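You operate a simulated robot arm through the tools that you are given. There is no shell and no other tool.

You are at the controls of a simulated robot arm. One attempt, no reset.

JOB
Wipe the smear off the light box glass with the blue pad.
Fine: switch the light off first; put the pad back and shut the hood again. Set down upright: blue pad. Where these are worked on the way, their far stop is far enough and under half their travel is too little: black hood. What is to be rubbed or washed off counts as gone when no trace of it is left.

The check looks at the end state, three seconds after you hand in, the way a careful person would. Anything else that was tipped, shoved, dropped, spilled or broken makes it a failure.

ROBOT AND FRAMES
A 6-joint arm with a three-finger gripper, fixed in place. Base frame: the origin is on the floor under the middle of its stand, x ahead of it, y to its left, z up. Lengths are in m, angles in rad, forces in N, time in s.
It reaches about 1.213 m from its shoulder. Its first joint turns from -2.897 to 2.897 rad. Payload 4.89 kg.
The tool frame sits at the grasp point between the pads (the TCP): z along the fingers, y along the line on which they close. The tips reach 0.03 m beyond it. The gripper opens to 0.164 m; its body begins 0.125 m behind the TCP.
Orientation is told as [roll, pitch, yaw] about the base's x, y, z axes, in that order, counted from this pose: with the fingers straight down and closing along the base's y, the tool's x points along the base's -x, its y along +y and its z along -z.

CONTROLS
- The arm moves only by the tool jog_arm. Its argument "plan" is a list of rows, each an object (a shift or turn left out is 0, a gripper value left out holds the last) with "offset": the shift along the base's x, y, z in m, a list of three; "delta_rot": the turn, a rotation vector about the base's x, y, z in rad, a list of three. In form: [{"offset": [x, y, z], "delta_rot": [rx, ry, rz]}, ...]. A call has 1 to 20 rows; each row shifts and turns the commanded pose from where the row before left it. "fingers" is the opening, from 0 (shut) to 1 (fully open), set as the call begins (left out, the last holds). Each row takes 0.2 s and may step no farther than 0.05 m and 0.15 rad from the row before; otherwise, or with a gripper value out of range, the whole call is refused. A pose out of reach is approached as far as the arm can. The call stops where the force on the tool passes 90 N (or 10 N more than at its start, if that is more) or the arm is blocked; 0.2 s more then pass. Each finger travels about 0.108 m/s and halts on what it meets, pressing with about 38 N; the grip force reading is that of the motor and also rises with nothing between the fingers. The clock runs only during rows and for 0.2 s after the last one: add rows that do not move to give the fingers time. The reply holds the time, the measured pose of the TCP, the force on the tool along the base axes, the opening and the grip force, in the units named above and with some noise, with the torque about the TCP (base axes, N m) and any sound that the robot's microphone picked up.
- Cameras (640 x 400 px; columns grow to the right, rows downward): "scene" is fixed at [0.0487, 0.503, 1.7078]; the picture's right is [-0.33, -0.95, 0.00], its down [-0.49, 0.17, -0.85] and it looks along [0.81, -0.28, -0.52] (base axes); focal length 314 px, centre (320, 200). "wrist" rides on the gripper at [0.076, -0.002, -0.152] in the tool frame; the picture's right is [0.02, 1.00, 0.00], its down [-0.88, 0.02, -0.47] and it looks along [-0.47, 0.01, 0.88] (tool axes); focal length 247 px, centre (320, 200). There is no depth. A picture from a camera that has moved, and an enlarged one, comes with that camera's place and axes in the base frame and with its lens.
- camera(camera): a new picture of that camera. It takes no simulated time.
- lift_body(by): moves the trunk up (or, below 0, down) by that many m; the arm rides with it, the base frame stays. It gives what a move gives, with no picture.
- enlarge(camera, box): a new picture of the part [left, top, right, bottom] of that camera's present view, enlarged. It takes no simulated time.
- hand_in(): hands the job in; it is judged then, once.

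Places have to be worked out from the pictures, the camera data and where the tool is seen. Open the gripper and draw the arm clear of the work before you hand the job in, unless the task says otherwise.

The tools are called after "Emit:" as a command line: name --argument value ..., lists and objects as JSON in quotes. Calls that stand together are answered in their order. jog_arm: Moves the arm, as the interface text tells. Its arguments: {"type":"object","properties":{"plan":{"type":"array"},"fingers":{"type":"number"}},"required":["plan"]} The other tools are called the same way: lift_body (by) moves the trunk up or down; camera (camera) takes a picture; enlarge (camera, box) takes an enlarged picture of a part of a camera's view; hand_in () hands the job in.

At the start:

```text
time: 0.0
ee_pos: [0.5983, -0.1196, 1.4241]
tcp_rot: [0.0, 0.0, 0.001]
ft_force: [-0.3, -1.2, -0.1]
torque: [0.0, 0.01, 0.04]
finger_gap: 0.1639
grip_force: 0.1
trunk travel left (down, up): [-0.275, 0.115]
```

scene: 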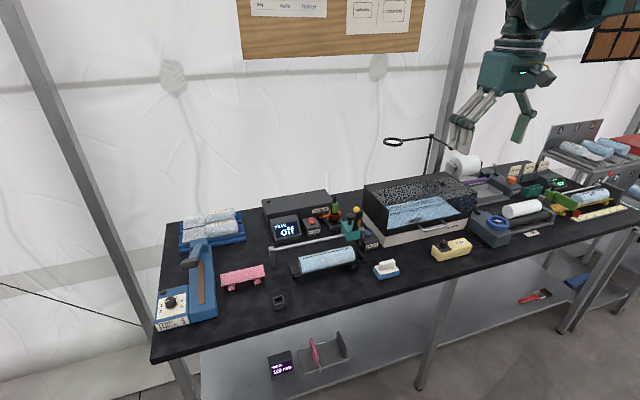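
wrist: 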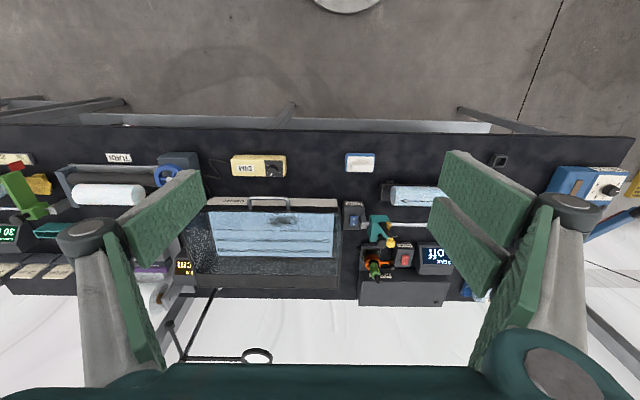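

I'll look closer at the light box, pad and dimmer before moving anything.

Emit:
enlarge --camera "scene" --box '[350, 150, 510, 280]'

Emit:
enlarge --camera "wrist" --box '[170, 140, 400, 310]'

Emit:
enlarge --camera "scene" --box '[240, 180, 400, 310]'

Emit:
enlarge --camera "scene" --box '[440, 130, 640, 260]'

```text
3.08 times, centred on (430, 215) of scene
camera zoom: at [0.0487, 0.503, 1.7078], right [-0.33, -0.95, 0.0], down [-0.49, 0.17, -0.85], along [0.81, -0.28, -0.52], focal length 967 px, centre (-18, 154)
```

zoom: 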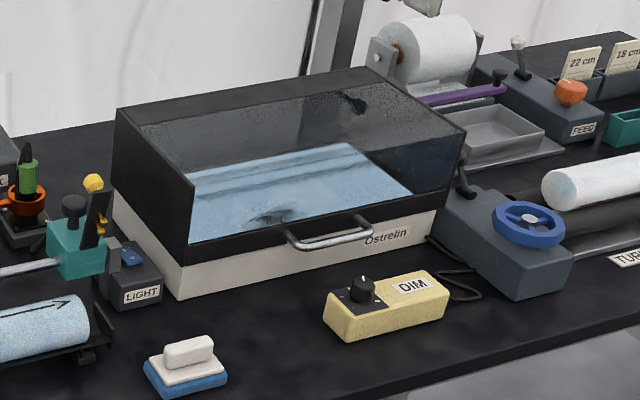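

```text
2.35 times, centred on (285, 225) of wrist
camera zoom: at [0.5221, -0.1218, 1.5766], right [-0.02, 1.0, 0.0], down [0.88, 0.02, 0.47], along [0.47, 0.01, -0.88], focal length 581 px, centre (402, 141)
```

zoom: 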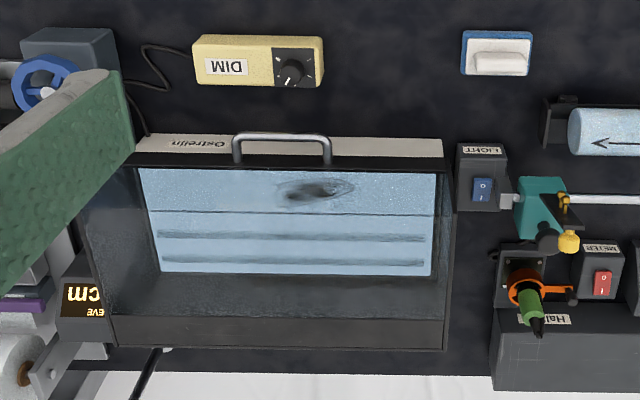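

```text
3.08 times, centred on (320, 245) of scene
camera zoom: at [0.0487, 0.503, 1.7078], right [-0.33, -0.95, 0.0], down [-0.49, 0.17, -0.85], along [0.81, -0.28, -0.52], focal length 967 px, centre (320, 62)
```

zoom: 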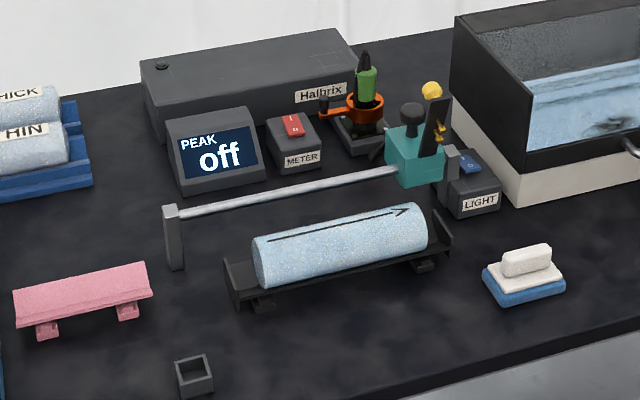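

```text
3.08 times, centred on (540, 195) of scene
camera zoom: at [0.0487, 0.503, 1.7078], right [-0.33, -0.95, 0.0], down [-0.49, 0.17, -0.85], along [0.81, -0.28, -0.52], focal length 967 px, centre (-357, 215)
```

zoom: 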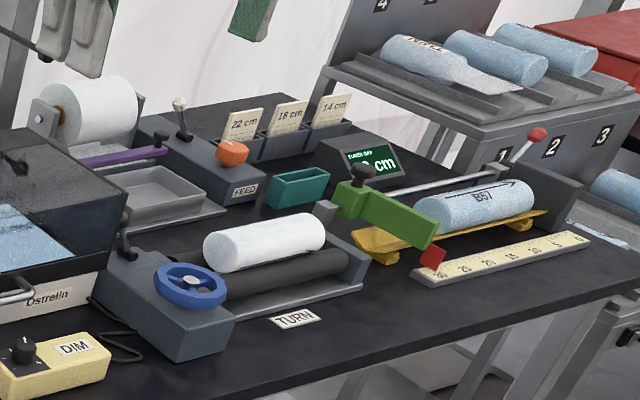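

The light box with its hood, the LIGHT rocker at its left and the blue pad are located roughly by triangulation (pad ≈ (0.76, 0.00, 0.89), rocker ≈ (0.93, -0.01, 0.945)). I zoom in tighter on the rocker and hood.

Emit:
enlarge --camera "wrist" --box '[340, 190, 380, 215]'

Emit:
enlarge --camera "scene" --box '[350, 210, 410, 250]'

Emit:
enlarge --camera "scene" --box '[360, 165, 490, 245]'

Emit:
enlarge --camera "scene" --box '[360, 250, 420, 290]'

```text
16.00 times, centred on (360, 202) of wrist
camera zoom: at [0.5221, -0.1218, 1.5766], right [-0.02, 1.0, 0.0], down [0.88, 0.02, 0.47], along [0.47, 0.01, -0.88], focal length 3952 px, centre (-320, 160)
```

zoom: 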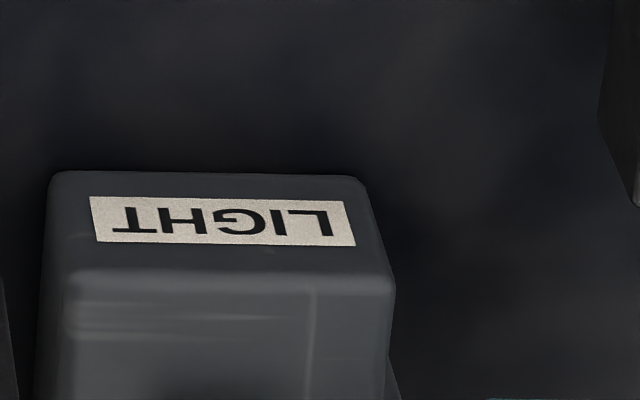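

```text
10.00 times, centred on (380, 230) of scene
camera zoom: at [0.0487, 0.503, 1.7078], right [-0.33, -0.95, 0.0], down [-0.49, 0.17, -0.85], along [0.81, -0.28, -0.52], focal length 3144 px, centre (-280, -100)
```

zoom: 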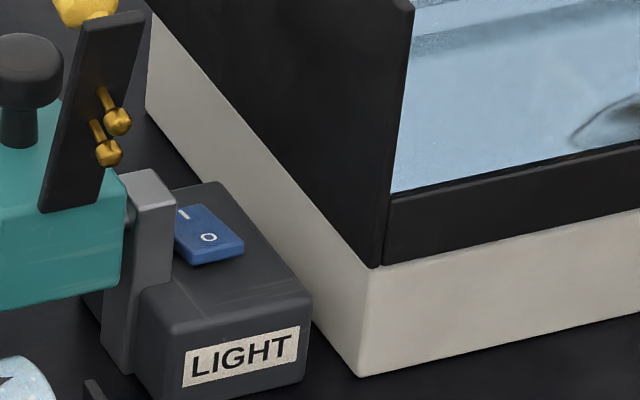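

```text
4.92 times, centred on (425, 205) of scene
camera zoom: at [0.0487, 0.503, 1.7078], right [-0.33, -0.95, 0.0], down [-0.49, 0.17, -0.85], along [0.81, -0.28, -0.52], focal length 1548 px, centre (-197, 175)
```

zoom: 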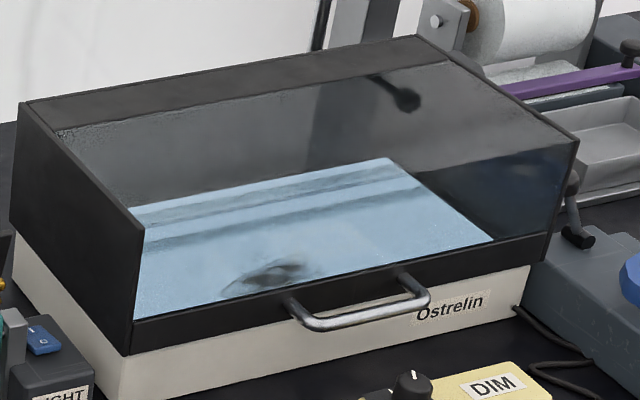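

```text
10.00 times, centred on (390, 270) of scene
camera zoom: at [0.0487, 0.503, 1.7078], right [-0.33, -0.95, 0.0], down [-0.49, 0.17, -0.85], along [0.81, -0.28, -0.52], focal length 3144 px, centre (-380, -500)
```

zoom: 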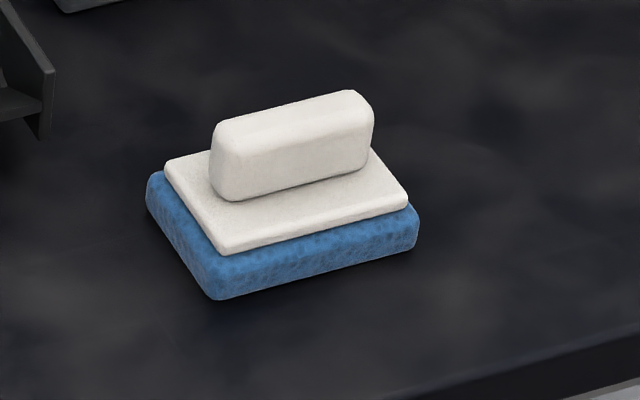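

The hood looks like a hinged cover with a see-through pane and a front handle; the rocker's "O" end is the near (-x) end. I go lower and forward, fingers still open, for a closer look.

Emit:
jog_arm --plan '[{"offset": [0.02, 0.0, -0.04]}, {"offset": [0.02, 0.0, -0.04]}, {"offset": [0.02, 0.0, -0.04]}, {"offset": [0.02, 0.0, -0.04]}]'

Emit:
camera --camera "wrist"

Emit:
camera --camera "scene"

```text
time: 1.0
ee_pos: [0.6782, -0.121, 1.2664]
tcp_rot: [0.0, 0.0, -0.003]
ft_force: [-1.2, 0.1, 0.9]
torque: [0.02, -0.19, 0.0]
finger_gap: 0.1638
grip_force: 0.0
trunk travel left (down, up): [-0.275, 0.115]
```

```text
taken
camera wrist: at [0.6019, -0.1226, 1.4181], right [-0.02, 1.0, 0.0], down [0.88, 0.02, 0.47], along [0.47, 0.01, -0.88], focal length 247 px, centre (320, 200)
```

wrist: 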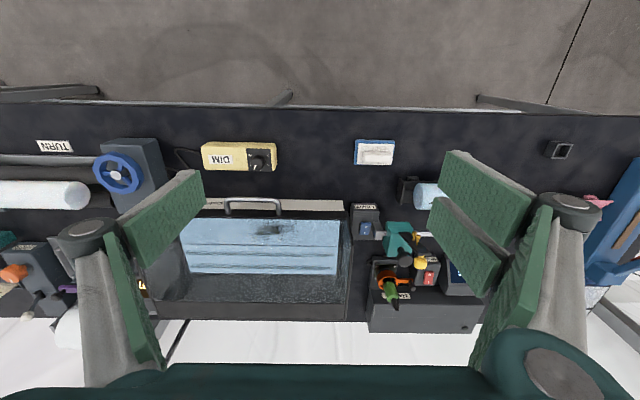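

```text
taken
```

scene: 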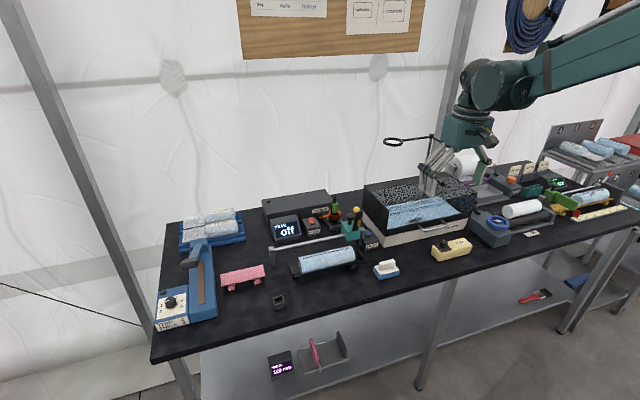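

Closer views of the hood, switch and pad from here.

Emit:
enlarge --camera "wrist" --box '[160, 190, 360, 330]'

Emit:
enlarge --camera "wrist" --box '[335, 190, 435, 260]'

Emit:
enlarge --camera "wrist" --box '[330, 125, 420, 180]'

Emit:
enlarge --camera "scene" --box '[370, 100, 530, 210]'

```text
2.86 times, centred on (260, 260) of wrist
camera zoom: at [0.6019, -0.1226, 1.4181], right [-0.02, 1.0, 0.0], down [0.88, 0.02, 0.47], along [0.47, 0.01, -0.88], focal length 706 px, centre (491, 29)
```

zoom: 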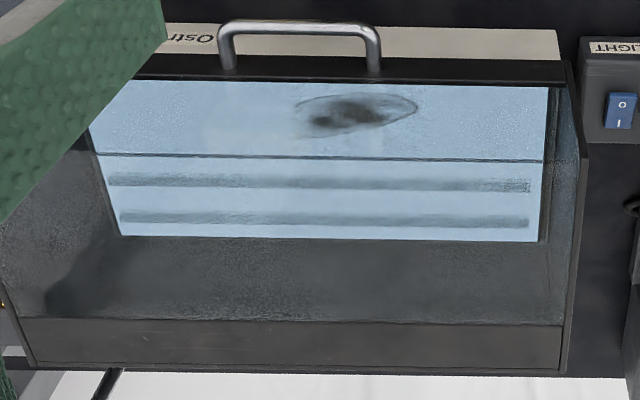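

```text
5.71 times, centred on (385, 225) of wrist
camera zoom: at [0.6019, -0.1226, 1.4181], right [-0.02, 1.0, 0.0], down [0.88, 0.02, 0.47], along [0.47, 0.01, -0.88], focal length 1411 px, centre (-51, 57)
```

zoom: 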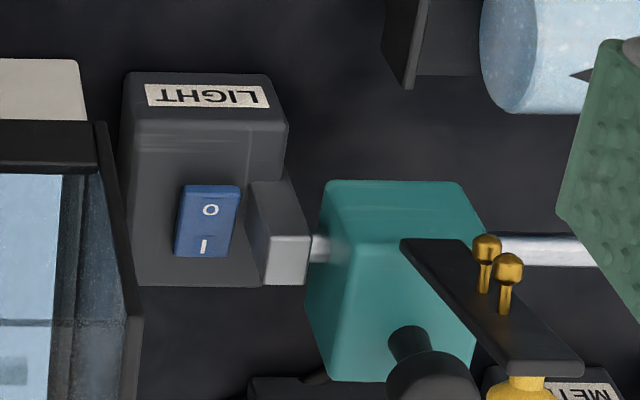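

```text
7.11 times, centred on (375, 152) of wrist
camera zoom: at [0.6019, -0.1226, 1.4181], right [-0.02, 1.0, 0.0], down [0.88, 0.02, 0.47], along [0.47, 0.01, -0.88], focal length 1756 px, centre (-71, 538)
```

zoom: 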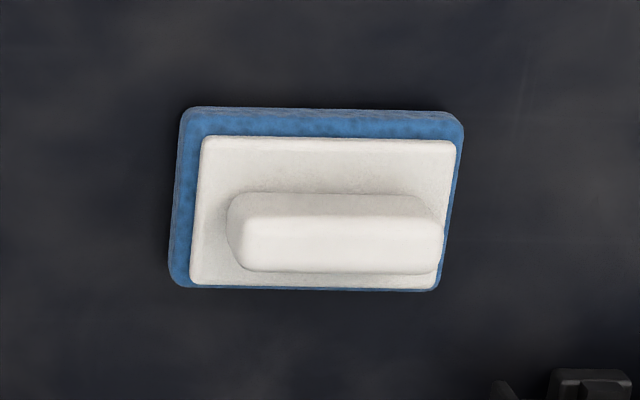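

```text
3.64 times, centred on (450, 155) of scene
camera zoom: at [0.0487, 0.503, 1.7078], right [-0.33, -0.95, 0.0], down [-0.49, 0.17, -0.85], along [0.81, -0.28, -0.52], focal length 1143 px, centre (-153, 364)
```

zoom: 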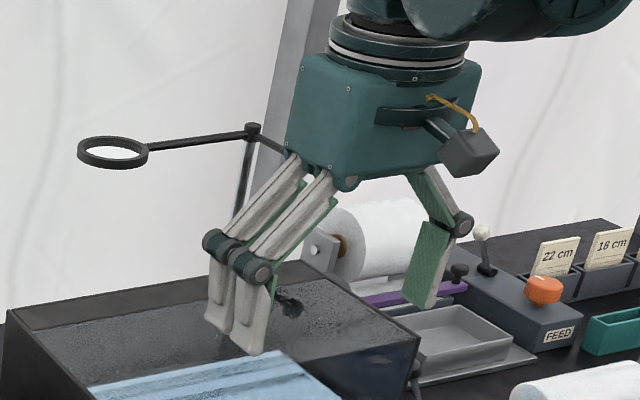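

Positions so far: rocker ≈ (0.932, -0.008, 0.940) with its O end nearest the robot, a grey post to its left (y≥0.011), hood left wall at y≈-0.054 with top ≈1.065. I close the fingers here in free air to see their closed shape.

Emit:
jog_arm --plan '[{"offset": [-0.02, 0.02, 0]}, {"offset": [-0.02, 0.02, 0]}, {"offset": [-0.02, 0.02, 0]}, {}, {}]' --fingers 0

Emit:
enlarge --camera "scene" --box '[360, 80, 520, 200]'

Emit:
camera --camera "wrist"

```text
time: 2.2
ee_pos: [0.6178, -0.0603, 1.2659]
tcp_rot: [-0.001, 0.0, 0.0]
ft_force: [0.3, 0.4, -0.3]
torque: [-0.04, 0.03, -0.01]
finger_gap: 0.0
grip_force: 37.7
trunk travel left (down, up): [-0.275, 0.115]
```

```text
3.33 times, centred on (440, 140) of scene
camera zoom: at [0.0487, 0.503, 1.7078], right [-0.33, -0.95, 0.0], down [-0.49, 0.17, -0.85], along [0.81, -0.28, -0.52], focal length 1048 px, centre (-80, 400)
```

zoom: 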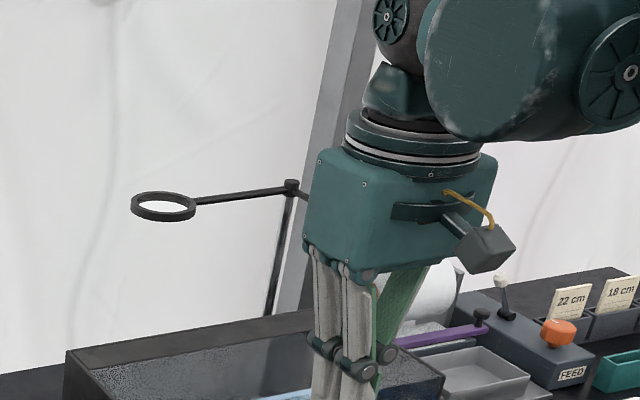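

```text
taken
camera wrist: at [0.5418, -0.0609, 1.4181], right [-0.02, 1.0, 0.0], down [0.88, 0.02, 0.47], along [0.47, 0.01, -0.88], focal length 247 px, centre (320, 200)
```

wrist: 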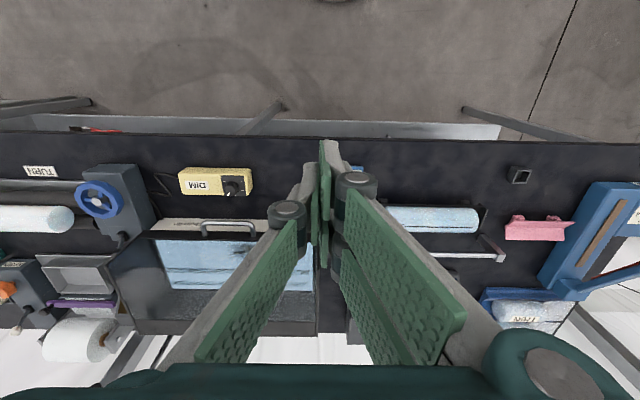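

Emit:
enlarge --camera "scene" --box '[400, 130, 500, 220]'

Emit:
enlarge --camera "wrist" --box '[250, 130, 400, 240]'

```text
4.44 times, centred on (450, 175) of scene
camera zoom: at [0.0487, 0.503, 1.7078], right [-0.33, -0.95, 0.0], down [-0.49, 0.17, -0.85], along [0.81, -0.28, -0.52], focal length 1397 px, centre (-258, 311)
```

zoom: 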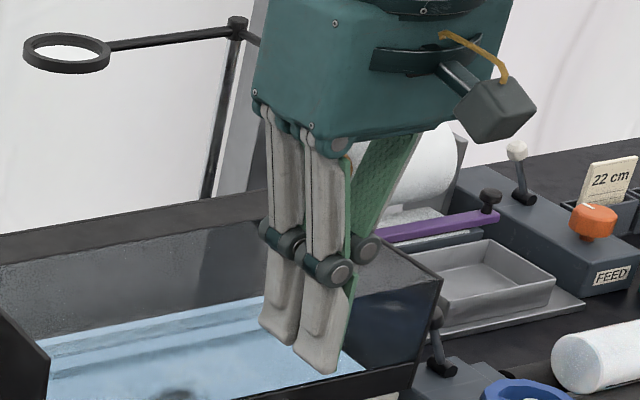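

```text
3.64 times, centred on (325, 185) of wrist
camera zoom: at [0.5418, -0.0609, 1.4181], right [-0.02, 1.0, 0.0], down [0.88, 0.02, 0.47], along [0.47, 0.01, -0.88], focal length 898 px, centre (302, 254)
```

zoom: 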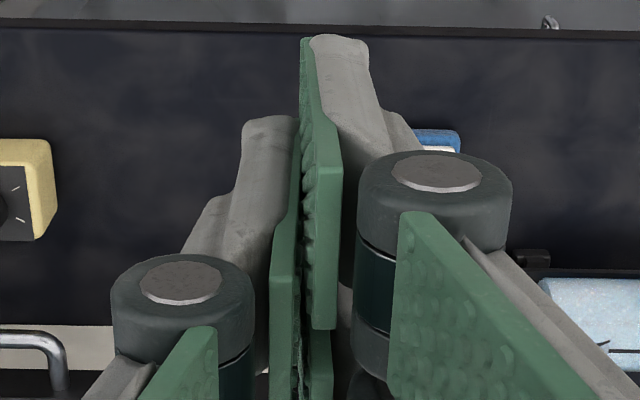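

Closed, the single finger sits on the -y side, the pair on +y; tips are ~15 mm thick. I turn the tool +90° so the single finger leads toward +x (the slim finger will press the O end) and move partway to the switch.

Emit:
jog_arm --plan '[{"offset": [0.015, 0.005, 0], "delta_rot": [0, 0, 0.143]}, {"offset": [0.015, 0.005, 0], "delta_rot": [0, 0, 0.143]}, {"offset": [0.015, 0.005, 0], "delta_rot": [0, 0, 0.143]}, {"offset": [0.015, 0.005, 0], "delta_rot": [0, 0, 0.143]}, {"offset": [0.015, 0.005, 0], "delta_rot": [0, 0, 0.143]}, {"offset": [0.015, 0.005, 0], "delta_rot": [0, 0, 0.143]}, {"offset": [0.015, 0.005, 0], "delta_rot": [0, 0, 0.143]}, {"offset": [0.015, 0.005, 0], "delta_rot": [0, 0, 0.143]}, {"offset": [0.015, 0.005, 0], "delta_rot": [0, 0, 0.143]}, {"offset": [0.015, 0.005, 0], "delta_rot": [0, 0, 0.143]}, {"offset": [0.015, 0.0, 0], "delta_rot": [0, 0, 0.141]}, {}]'

Emit:
camera --camera "wrist"

Emit:
camera --camera "scene"

```text
time: 4.8
ee_pos: [0.7843, -0.0104, 1.2637]
tcp_rot: [-0.002, 0.0, 1.571]
ft_force: [1.1, -0.4, 0.1]
torque: [-0.03, 0.08, -0.04]
finger_gap: 0.0
grip_force: 38.2
trunk travel left (down, up): [-0.275, 0.115]
```

```text
taken
camera wrist: at [0.7861, -0.0869, 1.4159], right [-1.0, -0.02, 0.0], down [-0.02, 0.88, 0.47], along [-0.01, 0.47, -0.88], focal length 247 px, centre (320, 200)
```

wrist: 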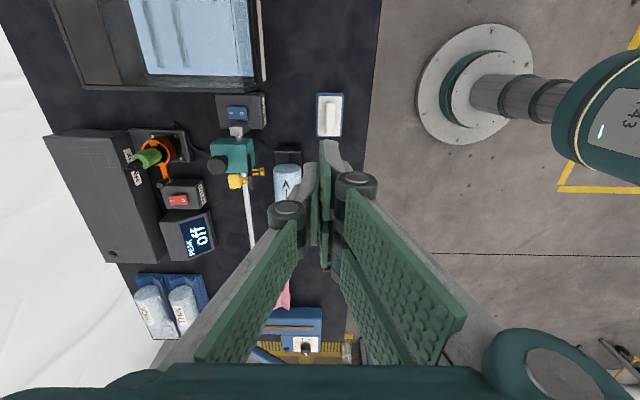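

```text
taken
```

scene: 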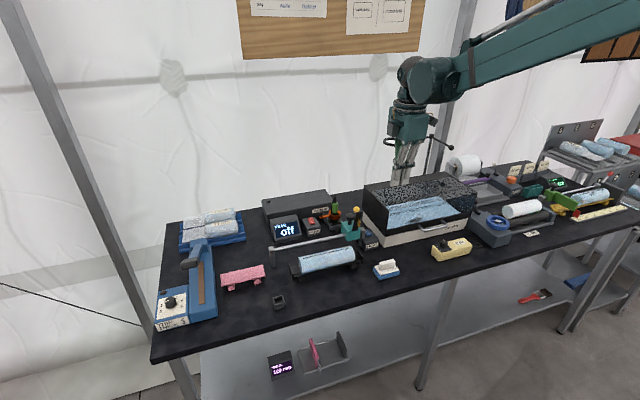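

The view from here gives a second line of sight on the switch and pad; I enlarge them.

Emit:
enlarge --camera "wrist" --box '[195, 80, 285, 140]'

Emit:
enlarge --camera "wrist" --box '[295, 80, 365, 145]'

Emit:
enlarge --camera "wrist" --box '[80, 0, 290, 130]'

```text
6.67 times, centred on (240, 110) of wrist
camera zoom: at [0.7861, -0.0869, 1.4159], right [-1.0, -0.02, 0.0], down [-0.02, 0.88, 0.47], along [-0.01, 0.47, -0.88], focal length 1646 px, centre (853, 800)
```

zoom: 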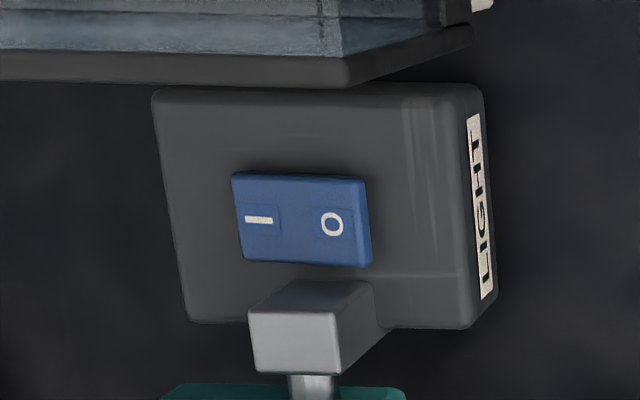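

```text
6.15 times, centred on (330, 112) of wrist
camera zoom: at [0.7861, -0.0869, 1.4159], right [-1.0, -0.02, 0.0], down [-0.02, 0.88, 0.47], along [-0.01, 0.47, -0.88], focal length 1520 px, centre (258, 738)
```

zoom: 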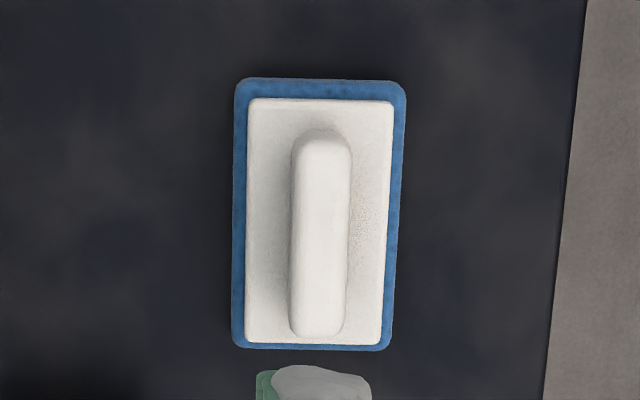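

```text
3.05 times, centred on (185, 65) of wrist
camera zoom: at [0.7861, -0.0869, 1.4159], right [-1.0, -0.02, 0.0], down [-0.02, 0.88, 0.47], along [-0.01, 0.47, -0.88], focal length 753 px, centre (731, 611)
```

zoom: 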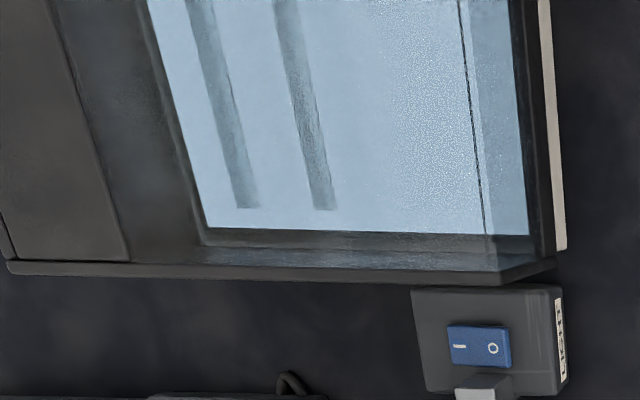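

Two independent sightlines agree on the rocker centre at (0.9377, -0.0118, 0.939), its O end spanning x≈0.918–0.93; the grey post begins at y≈0.005, x≈0.921. I move above it with TCP at (0.914, -0.015).

Emit:
jog_arm --plan '[{"offset": [0.0325, -0.001, -0.036]}, {"offset": [0.0325, -0.001, -0.036]}, {"offset": [0.0325, -0.001, -0.036]}, {"offset": [0.0325, -0.001, -0.036]}, {}]'

Emit:
enlarge --camera "wrist" --box '[240, 60, 400, 200]'

Emit:
enlarge --camera "scene" --box '[320, 140, 460, 260]'

```text
time: 6.0
ee_pos: [0.9166, -0.013, 1.1169]
tcp_rot: [-0.001, 0.0, 1.569]
ft_force: [0.8, -0.5, -0.6]
torque: [-0.01, 0.16, -0.01]
finger_gap: 0.0
grip_force: 38.2
trunk travel left (down, up): [-0.275, 0.115]
```

```text
2.86 times, centred on (320, 130) of wrist
camera zoom: at [0.9182, -0.0912, 1.2691], right [-1.0, -0.02, 0.0], down [-0.02, 0.88, 0.47], along [-0.01, 0.47, -0.88], focal length 706 px, centre (320, 400)
```

zoom: 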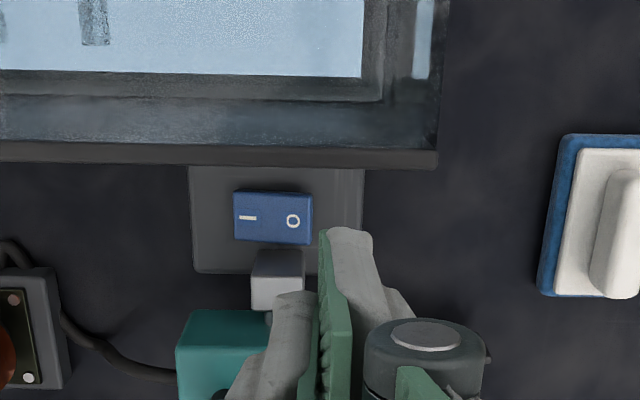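

```text
3.33 times, centred on (390, 200) of scene
camera zoom: at [0.0487, 0.503, 1.7078], right [-0.33, -0.95, 0.0], down [-0.49, 0.17, -0.85], along [0.81, -0.28, -0.52], focal length 1048 px, centre (87, 200)
```

zoom: 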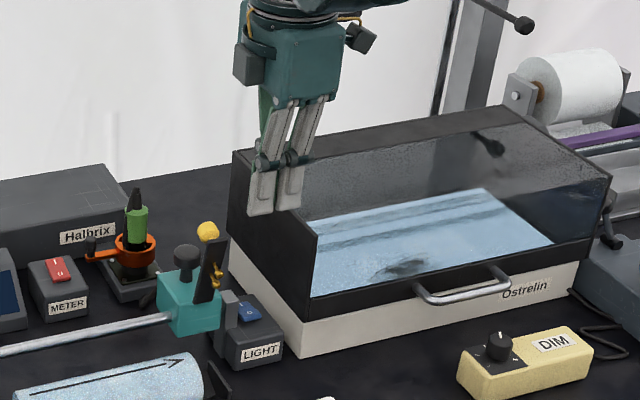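

Rocker again reads (0.939, -0.0117) with O end from x=0.9205; post top ≈0.98, starting y≈0.004. Alignment is good, so I descend to just above the rocker and check.

Emit:
jog_arm --plan '[{"offset": [0.0, -0.002, -0.03]}, {"offset": [0.0, 0, -0.03]}, {"offset": [0.0, 0, -0.03]}, {"offset": [0.0, 0, -0.03]}, {}]'

Emit:
enlarge --camera "wrist" --box '[240, 60, 400, 200]'

Emit:
enlarge --camera "scene" --box '[330, 170, 430, 260]'

```text
time: 7.2
ee_pos: [0.9152, -0.0165, 0.9986]
tcp_rot: [0.0, 0.0, 1.569]
ft_force: [0.8, 0.1, -0.5]
torque: [-0.01, 0.06, 0.0]
finger_gap: 0.0
grip_force: 38.0
trunk travel left (down, up): [-0.275, 0.115]
```

```text
2.86 times, centred on (320, 130) of wrist
camera zoom: at [0.9163, -0.0922, 1.1512], right [-1.0, -0.02, 0.0], down [-0.02, 0.88, 0.47], along [-0.01, 0.47, -0.88], focal length 706 px, centre (320, 400)
```

zoom: 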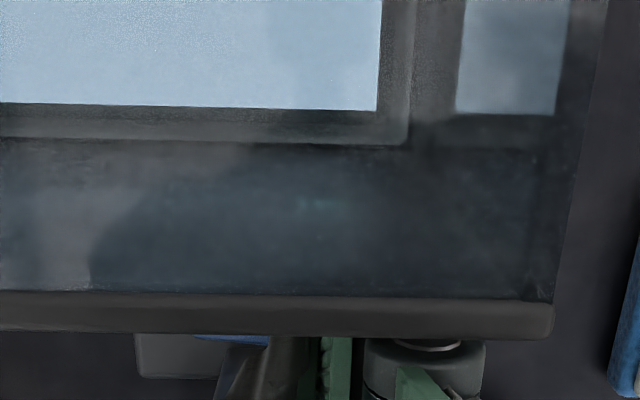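

```text
4.44 times, centred on (380, 215) of scene
camera zoom: at [0.0487, 0.503, 1.7078], right [-0.33, -0.95, 0.0], down [-0.49, 0.17, -0.85], along [0.81, -0.28, -0.52], focal length 1397 px, centre (53, 133)
```

zoom: 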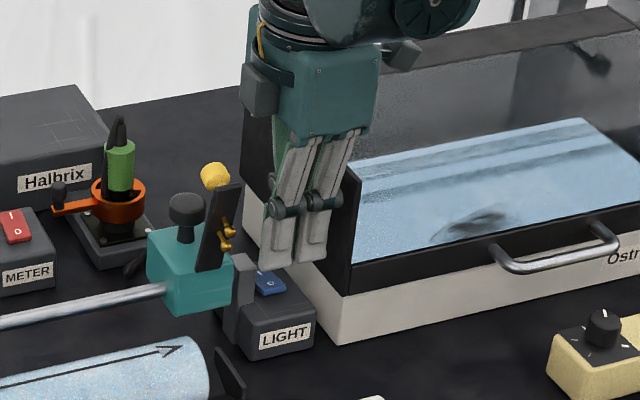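

Tips are ~25 mm above the rocker, clear of post and hood wall. I go down 18 mm, then feel for it in small steps.

Emit:
jog_arm --plan '[{"offset": [0.002, 0.001, -0.01]}, {"offset": [0.0, 0, -0.008]}, {"offset": [0.0, 0, -0.003]}, {}]'

Emit:
enlarge --camera "scene" --box '[360, 205, 410, 245]'

```text
time: 8.2
ee_pos: [0.9152, -0.016, 0.978]
tcp_rot: [-0.002, -0.001, 1.568]
ft_force: [-0.1, -0.6, -0.2]
torque: [0.01, 0.05, 0.01]
finger_gap: 0.0
grip_force: 38.1
trunk travel left (down, up): [-0.275, 0.115]
```

```text
10.00 times, centred on (385, 225) of scene
camera zoom: at [0.0487, 0.503, 1.7078], right [-0.33, -0.95, 0.0], down [-0.49, 0.17, -0.85], along [0.81, -0.28, -0.52], focal length 3144 px, centre (-330, -50)
```

zoom: 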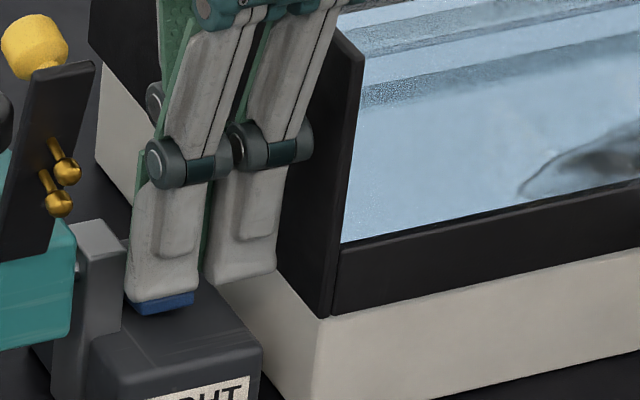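

Tips are just above the blue rocker's near end. I press down in small steps watching the force.

Emit:
jog_arm --plan '[{"offset": [0.003, 0, -0.003]}, {"offset": [0.0, 0, -0.003]}, {}]'

```text
time: 9.0
ee_pos: [0.9179, -0.0155, 0.9739]
tcp_rot: [0.0, -0.002, 1.569]
ft_force: [-0.3, 0.1, -0.1]
torque: [-0.02, 0.04, -0.02]
finger_gap: 0.0
grip_force: 38.5
trunk travel left (down, up): [-0.275, 0.115]
```

Emit:
jog_arm --plan '[{"offset": [0.0, 0, -0.003]}, {"offset": [0.0, 0, -0.003]}, {}]'

```text
time: 9.8
ee_pos: [0.9176, -0.014, 0.9669]
tcp_rot: [0.0, -0.001, 1.569]
ft_force: [-1.2, 0.3, 0.0]
torque: [-0.03, -0.01, 0.03]
finger_gap: 0.0001
grip_force: 38.3
trunk travel left (down, up): [-0.275, 0.115]
```

No contact yet with tips at 0.937; I continue down.

Emit:
jog_arm --plan '[{"offset": [0.0, 0, -0.002]}, {"offset": [0.0, 0, -0.002]}, {}]'

Emit:
enlarge --camera "scene" --box '[360, 205, 410, 245]'

```text
time: 10.6
ee_pos: [0.9173, -0.0146, 0.9652]
tcp_rot: [0.0, 0.001, 1.568]
ft_force: [-10.5, 0.6, 4.7]
torque: [0.04, 0.26, 0.1]
finger_gap: 0.0002
grip_force: 37.9
trunk travel left (down, up): [-0.275, 0.115]
```

```text
10.00 times, centred on (385, 225) of scene
camera zoom: at [0.0487, 0.503, 1.7078], right [-0.33, -0.95, 0.0], down [-0.49, 0.17, -0.85], along [0.81, -0.28, -0.52], focal length 3144 px, centre (-330, -50)
```

zoom: 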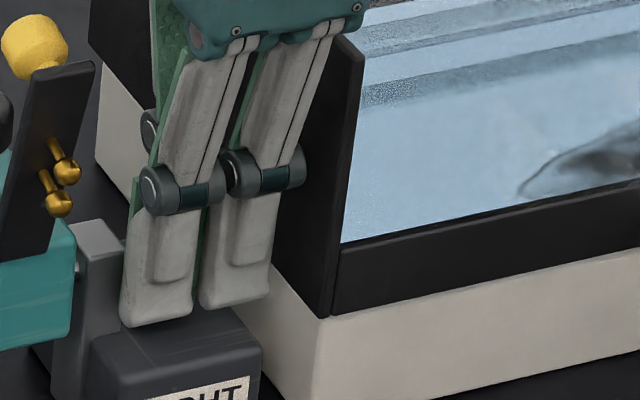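

The finger caught the rocker's raised near edge from the front (−x force). I lift off, open the fingers slightly so the single finger moves further onto the O end while the pair stays clear of the post.

Emit:
jog_arm --plan '[{"offset": [-0.003, 0, 0.008]}, {"offset": [-0.003, 0, 0.009]}, {}, {}]'

Emit:
jog_arm --plan '[{}, {}, {}]' --fingers 0.13

Emit:
enlarge --camera "scene" --box '[360, 205, 410, 245]'

Emit:
enlarge --camera "wrist" --box '[240, 100, 400, 240]'

```text
time: 11.6
ee_pos: [0.9128, -0.0142, 0.982]
tcp_rot: [-0.001, 0.0, 1.57]
ft_force: [0.0, -0.3, -0.1]
torque: [0.02, 0.02, -0.01]
finger_gap: 0.0001
grip_force: 38.5
trunk travel left (down, up): [-0.275, 0.115]
```

```text
time: 12.4
ee_pos: [0.912, -0.0145, 0.9808]
tcp_rot: [0.0, -0.001, 1.569]
ft_force: [-1.0, -0.5, 0.8]
torque: [0.0, 0.0, 0.0]
finger_gap: 0.021
grip_force: 0.1
trunk travel left (down, up): [-0.275, 0.115]
```

```text
10.00 times, centred on (385, 225) of scene
camera zoom: at [0.0487, 0.503, 1.7078], right [-0.33, -0.95, 0.0], down [-0.49, 0.17, -0.85], along [0.81, -0.28, -0.52], focal length 3144 px, centre (-330, -50)
```

zoom: 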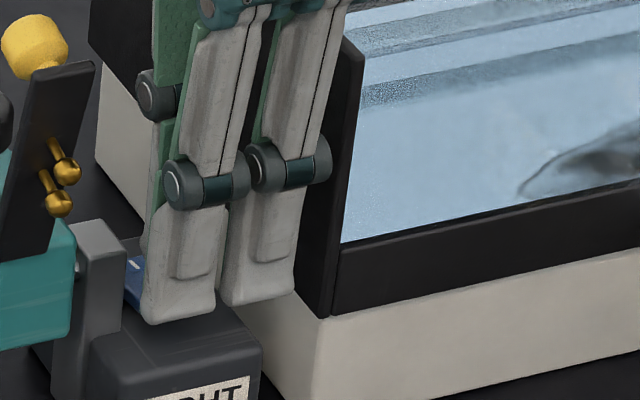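

```text
2.86 times, centred on (320, 170) of wrist
camera zoom: at [0.9143, -0.0914, 1.1329], right [-1.0, -0.02, 0.0], down [-0.02, 0.88, 0.47], along [-0.01, 0.47, -0.88], focal length 706 px, centre (320, 286)
```

zoom: 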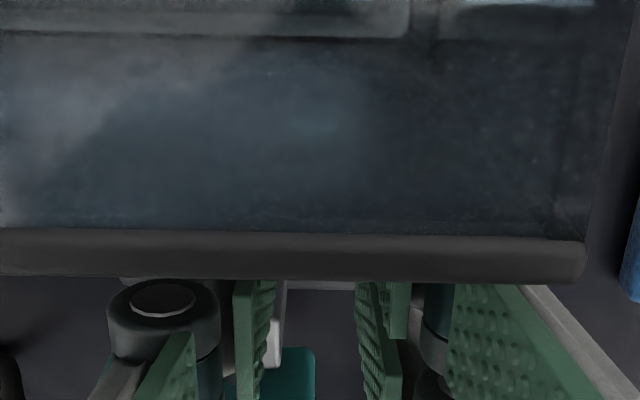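

Now pressing with the single finger at x≈0.922–0.935, stepping down gently.

Emit:
jog_arm --plan '[{"offset": [0.0, 0, -0.006]}, {"offset": [0.0, 0, -0.003]}, {"offset": [0.0, 0, -0.002]}, {}]'

```text
time: 13.4
ee_pos: [0.9115, -0.0157, 0.9695]
tcp_rot: [-0.001, 0.0, 1.568]
ft_force: [0.1, -0.3, 0.8]
torque: [0.0, -0.01, -0.02]
finger_gap: 0.0214
grip_force: 0.0
trunk travel left (down, up): [-0.275, 0.115]
```

Emit:
jog_arm --plan '[{"offset": [0.0, 0, -0.002]}, {"offset": [0.0, 0, -0.002]}, {}]'

```text
time: 14.2
ee_pos: [0.9119, -0.0144, 0.9662]
tcp_rot: [0.0, 0.001, 1.57]
ft_force: [-0.3, 0.3, 1.0]
torque: [-0.01, 0.0, 0.01]
finger_gap: 0.0209
grip_force: 0.0
trunk travel left (down, up): [-0.275, 0.115]
```

Emit:
jog_arm --plan '[{"offset": [0.0, 0, -0.002]}, {"offset": [0.0, 0, -0.002]}, {}]'

```text
time: 15.0
ee_pos: [0.9111, -0.0145, 0.9635]
tcp_rot: [-0.001, 0.0, 1.569]
ft_force: [2.5, 1.5, 18.4]
torque: [0.1, -0.48, 0.01]
finger_gap: 0.0215
grip_force: 0.9
trunk travel left (down, up): [-0.275, 0.115]
```

Contact: 18 N up, located at the finger's outer edge. I press a little further and listen/look.

Emit:
jog_arm --plan '[{"offset": [0.0, 0, -0.002]}, {"offset": [0.0, 0, -0.002]}, {}]'

Emit:
enlarge --camera "scene" --box '[350, 165, 490, 255]'

```text
time: 15.9
ee_pos: [0.9111, -0.0154, 0.9634]
tcp_rot: [-0.006, -0.001, 1.572]
ft_force: [4.0, 0.5, 53.6]
torque: [0.19, -1.34, 0.01]
finger_gap: 0.021
grip_force: 0.1
trunk travel left (down, up): [-0.275, 0.115]
stopped in row 3: the force on the tool passed its limit at 92 N (the readings are from after the stop); the commanded pose is now the measured one
```

```text
4.44 times, centred on (420, 210) of scene
camera zoom: at [0.0487, 0.503, 1.7078], right [-0.33, -0.95, 0.0], down [-0.49, 0.17, -0.85], along [0.81, -0.28, -0.52], focal length 1397 px, centre (-124, 156)
```

zoom: 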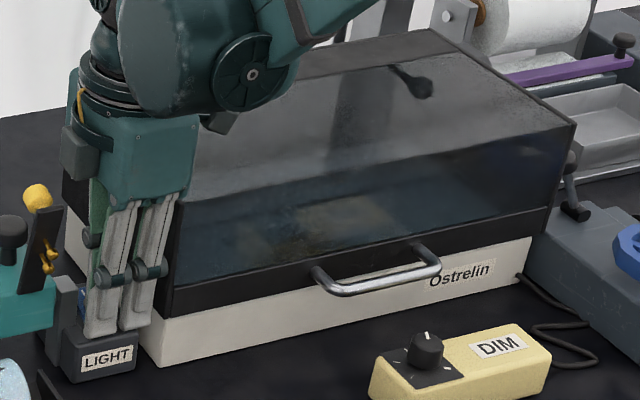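

The light box glass is now dark: the light is off. I lift straight up away from the switch and verify.

Emit:
jog_arm --plan '[{"offset": [0.0, 0, 0.02]}, {"offset": [0.0, 0, 0.04]}, {"offset": [0.0, 0, 0.05]}, {"offset": [0.0, 0, 0.05]}, {"offset": [-0.03, 0, 0.03]}, {"offset": [-0.04, 0, 0.02]}, {"offset": [-0.04, 0, 0.02]}, {}]'

Emit:
camera --camera "scene"

Emit:
enlarge --camera "scene" --box '[350, 165, 490, 255]'

Emit:
enlarge --camera "scene" --box '[350, 210, 410, 250]'

Emit:
camera --camera "wrist"

```text
time: 17.7
ee_pos: [0.8001, -0.0138, 1.1918]
tcp_rot: [-0.002, 0.0, 1.568]
ft_force: [-2.0, -0.1, 1.9]
torque: [-0.01, -0.28, 0.04]
finger_gap: 0.0214
grip_force: 0.0
trunk travel left (down, up): [-0.275, 0.115]
```

```text
taken
```

scene: 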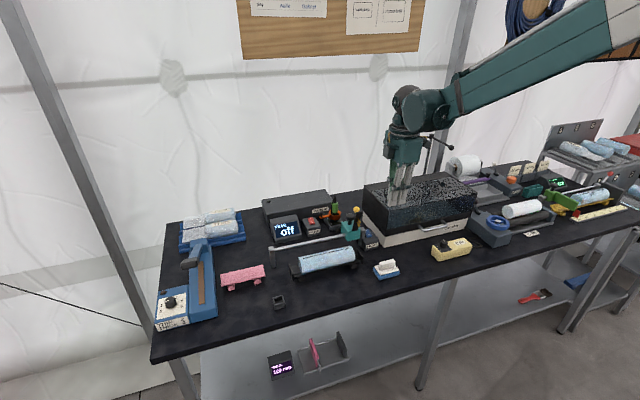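

```text
4.44 times, centred on (420, 210) of scene
camera zoom: at [0.0487, 0.503, 1.7078], right [-0.33, -0.95, 0.0], down [-0.49, 0.17, -0.85], along [0.81, -0.28, -0.52], focal length 1397 px, centre (-124, 156)
```

zoom: 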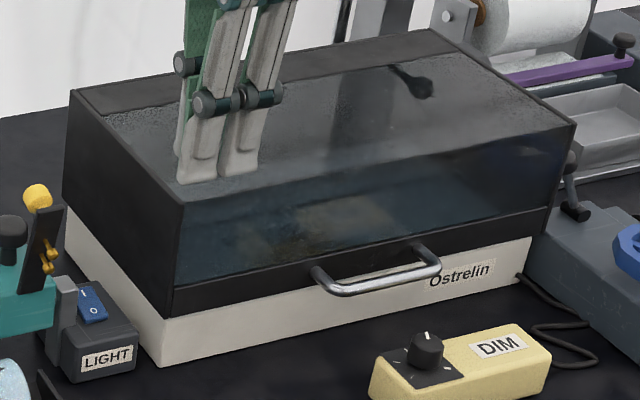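

```text
10.00 times, centred on (380, 230) of scene
camera zoom: at [0.0487, 0.503, 1.7078], right [-0.33, -0.95, 0.0], down [-0.49, 0.17, -0.85], along [0.81, -0.28, -0.52], focal length 3144 px, centre (-280, -100)
```

zoom: 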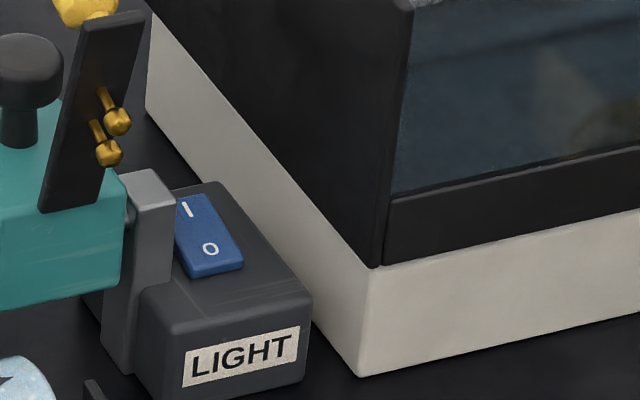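

```text
taken
camera wrist: at [0.8005, -0.0907, 1.3426], right [-1.0, -0.02, 0.0], down [-0.02, 0.88, 0.47], along [-0.01, 0.47, -0.88], focal length 247 px, centre (320, 200)
```

wrist: 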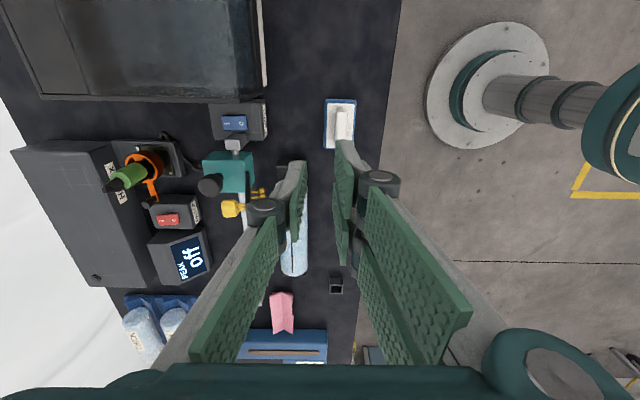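

The rocker now sits on O and the glass is dark, so the light is off. Next the hood: I swing over in front of the handle with the fingers tilted 45° forward-down (pair below, single finger above) and open them to see the bar.

Emit:
jog_arm --plan '[{"offset": [-0.0125, -0.0295, -0.008], "delta_rot": [0, -0.0982, 0]}, {"offset": [-0.0125, -0.0295, -0.008], "delta_rot": [0, -0.0982, 0]}, {"offset": [-0.0125, -0.0295, -0.008], "delta_rot": [0, -0.0982, 0]}, {"offset": [-0.0125, -0.0295, -0.008], "delta_rot": [0, -0.0982, 0]}, {"offset": [-0.0125, -0.0295, -0.008], "delta_rot": [0, -0.0982, 0]}, {"offset": [-0.0125, -0.0295, -0.008], "delta_rot": [0, -0.0982, 0]}, {"offset": [-0.0125, -0.0295, -0.008], "delta_rot": [0, -0.0982, 0]}, {"offset": [-0.0125, -0.0295, -0.008], "delta_rot": [0, -0.098, 0]}, {}]' --fingers 0.5

Emit:
camera --camera "wrist"

Emit:
camera --camera "scene"

```text
time: 19.7
ee_pos: [0.7049, -0.2506, 1.1243]
tcp_rot: [-0.786, 0.0, 1.571]
ft_force: [0.0, -1.0, -0.3]
torque: [0.09, -0.03, 0.05]
finger_gap: 0.0819
grip_force: 0.1
trunk travel left (down, up): [-0.275, 0.115]
```

```text
taken
camera wrist: at [0.5983, -0.3282, 1.2327], right [-0.71, -0.02, -0.71], down [-0.35, 0.88, 0.32], along [0.62, 0.47, -0.63], focal length 247 px, centre (320, 200)
```

wrist: 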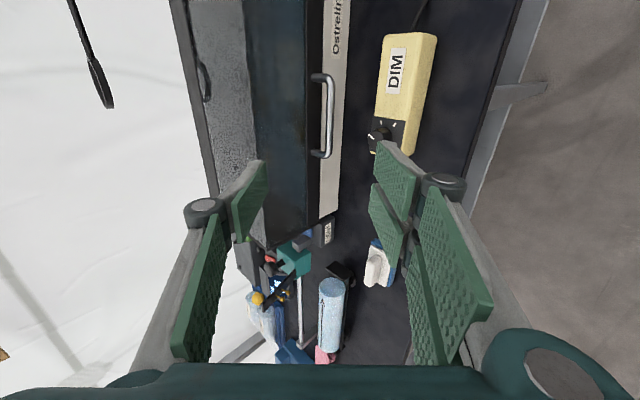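

```text
taken
```

scene: 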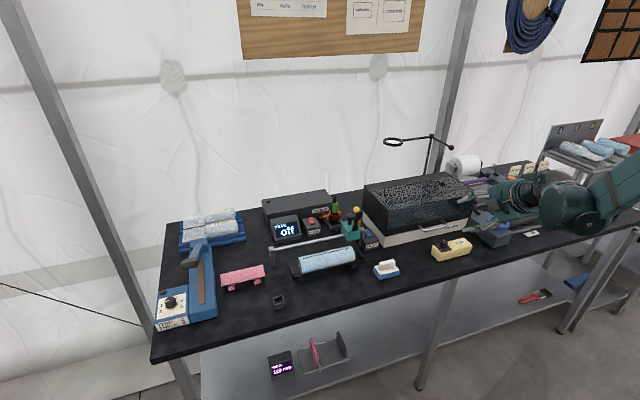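

The handle is now clearly visible from the front-right. I enlarge it in both cameras to triangulate.

Emit:
enlarge --camera "wrist" --box '[230, 40, 410, 240]'

Emit:
enlarge --camera "scene" --box '[400, 190, 490, 260]'

```text
2.00 times, centred on (320, 140) of wrist
camera zoom: at [0.5983, -0.3282, 1.2327], right [-0.71, -0.02, -0.71], down [-0.35, 0.88, 0.32], along [0.62, 0.47, -0.63], focal length 494 px, centre (320, 320)
```

zoom: 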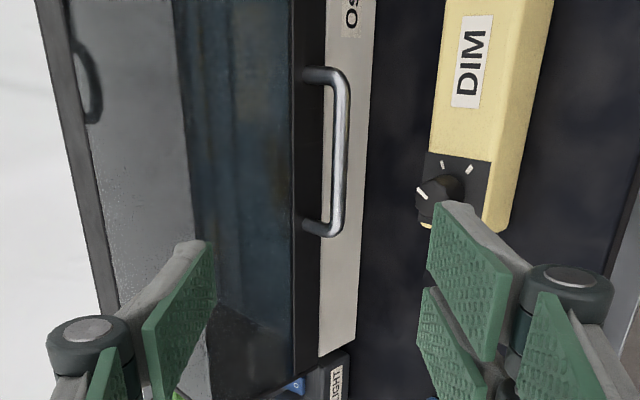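

```text
5.71 times, centred on (445, 225) of scene
camera zoom: at [0.0487, 0.503, 1.7078], right [-0.33, -0.95, 0.0], down [-0.49, 0.17, -0.85], along [0.81, -0.28, -0.52], focal length 1796 px, centre (-394, 57)
```

zoom: 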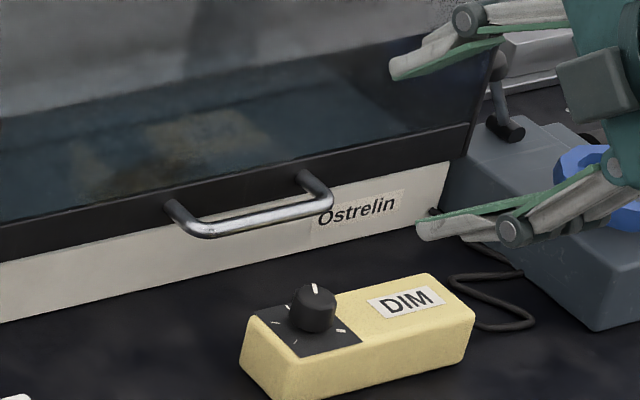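

Triangulation puts the handle bar at x≈0.856, y from -0.31 to -0.21, z≈0.960, standing ~3 cm off the hood front; the DIM knob sits below the approach but stays clear at 45°. I move to 8 cm short of it along the finger axis with a narrow gap.

Emit:
jog_arm --plan '[{"offset": [0.02, -0.003, -0.023]}, {"offset": [0.02, -0.003, -0.023]}, {"offset": [0.02, -0.003, -0.023]}, {"offset": [0.02, -0.003, -0.024]}, {}]' --fingers 0.17

Emit:
camera --camera "wrist"

Emit:
enlarge --camera "scene" --box '[400, 170, 510, 260]'

Emit:
enlarge --camera "wrist" --box '[240, 80, 400, 220]'

```text
time: 20.9
ee_pos: [0.783, -0.2643, 1.0299]
tcp_rot: [-0.788, -0.001, 1.57]
ft_force: [1.1, -0.8, 0.5]
torque: [0.06, 0.02, 0.04]
finger_gap: 0.0279
grip_force: 0.0
trunk travel left (down, up): [-0.275, 0.115]
```

```text
taken
camera wrist: at [0.6768, -0.3401, 1.1391], right [-0.71, -0.02, -0.71], down [-0.35, 0.88, 0.32], along [0.62, 0.47, -0.63], focal length 247 px, centre (320, 200)
```

wrist: 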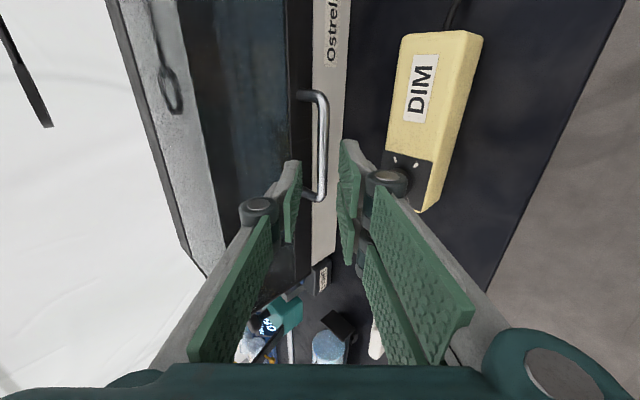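

```text
4.44 times, centred on (455, 215) of scene
camera zoom: at [0.0487, 0.503, 1.7078], right [-0.33, -0.95, 0.0], down [-0.49, 0.17, -0.85], along [0.81, -0.28, -0.52], focal length 1397 px, centre (-280, 133)
```

zoom: 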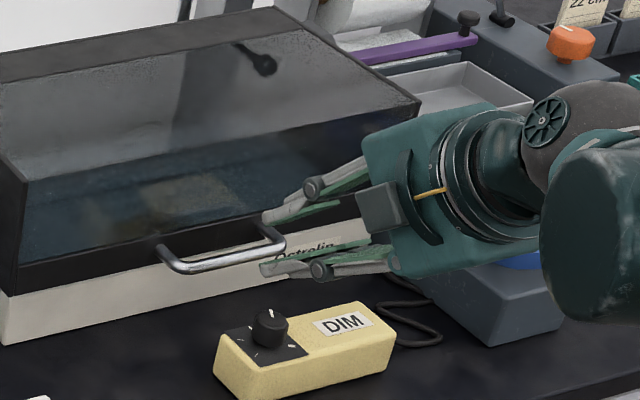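

```text
2.86 times, centred on (320, 150) of wrist
camera zoom: at [0.6768, -0.3401, 1.1391], right [-0.71, -0.02, -0.71], down [-0.35, 0.88, 0.32], along [0.62, 0.47, -0.63], focal length 706 px, centre (320, 343)
```

zoom: 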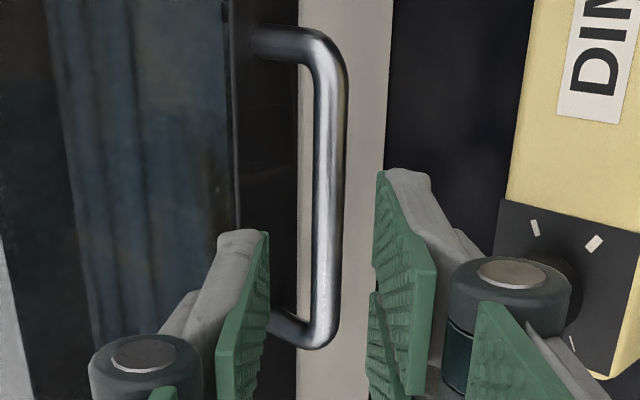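

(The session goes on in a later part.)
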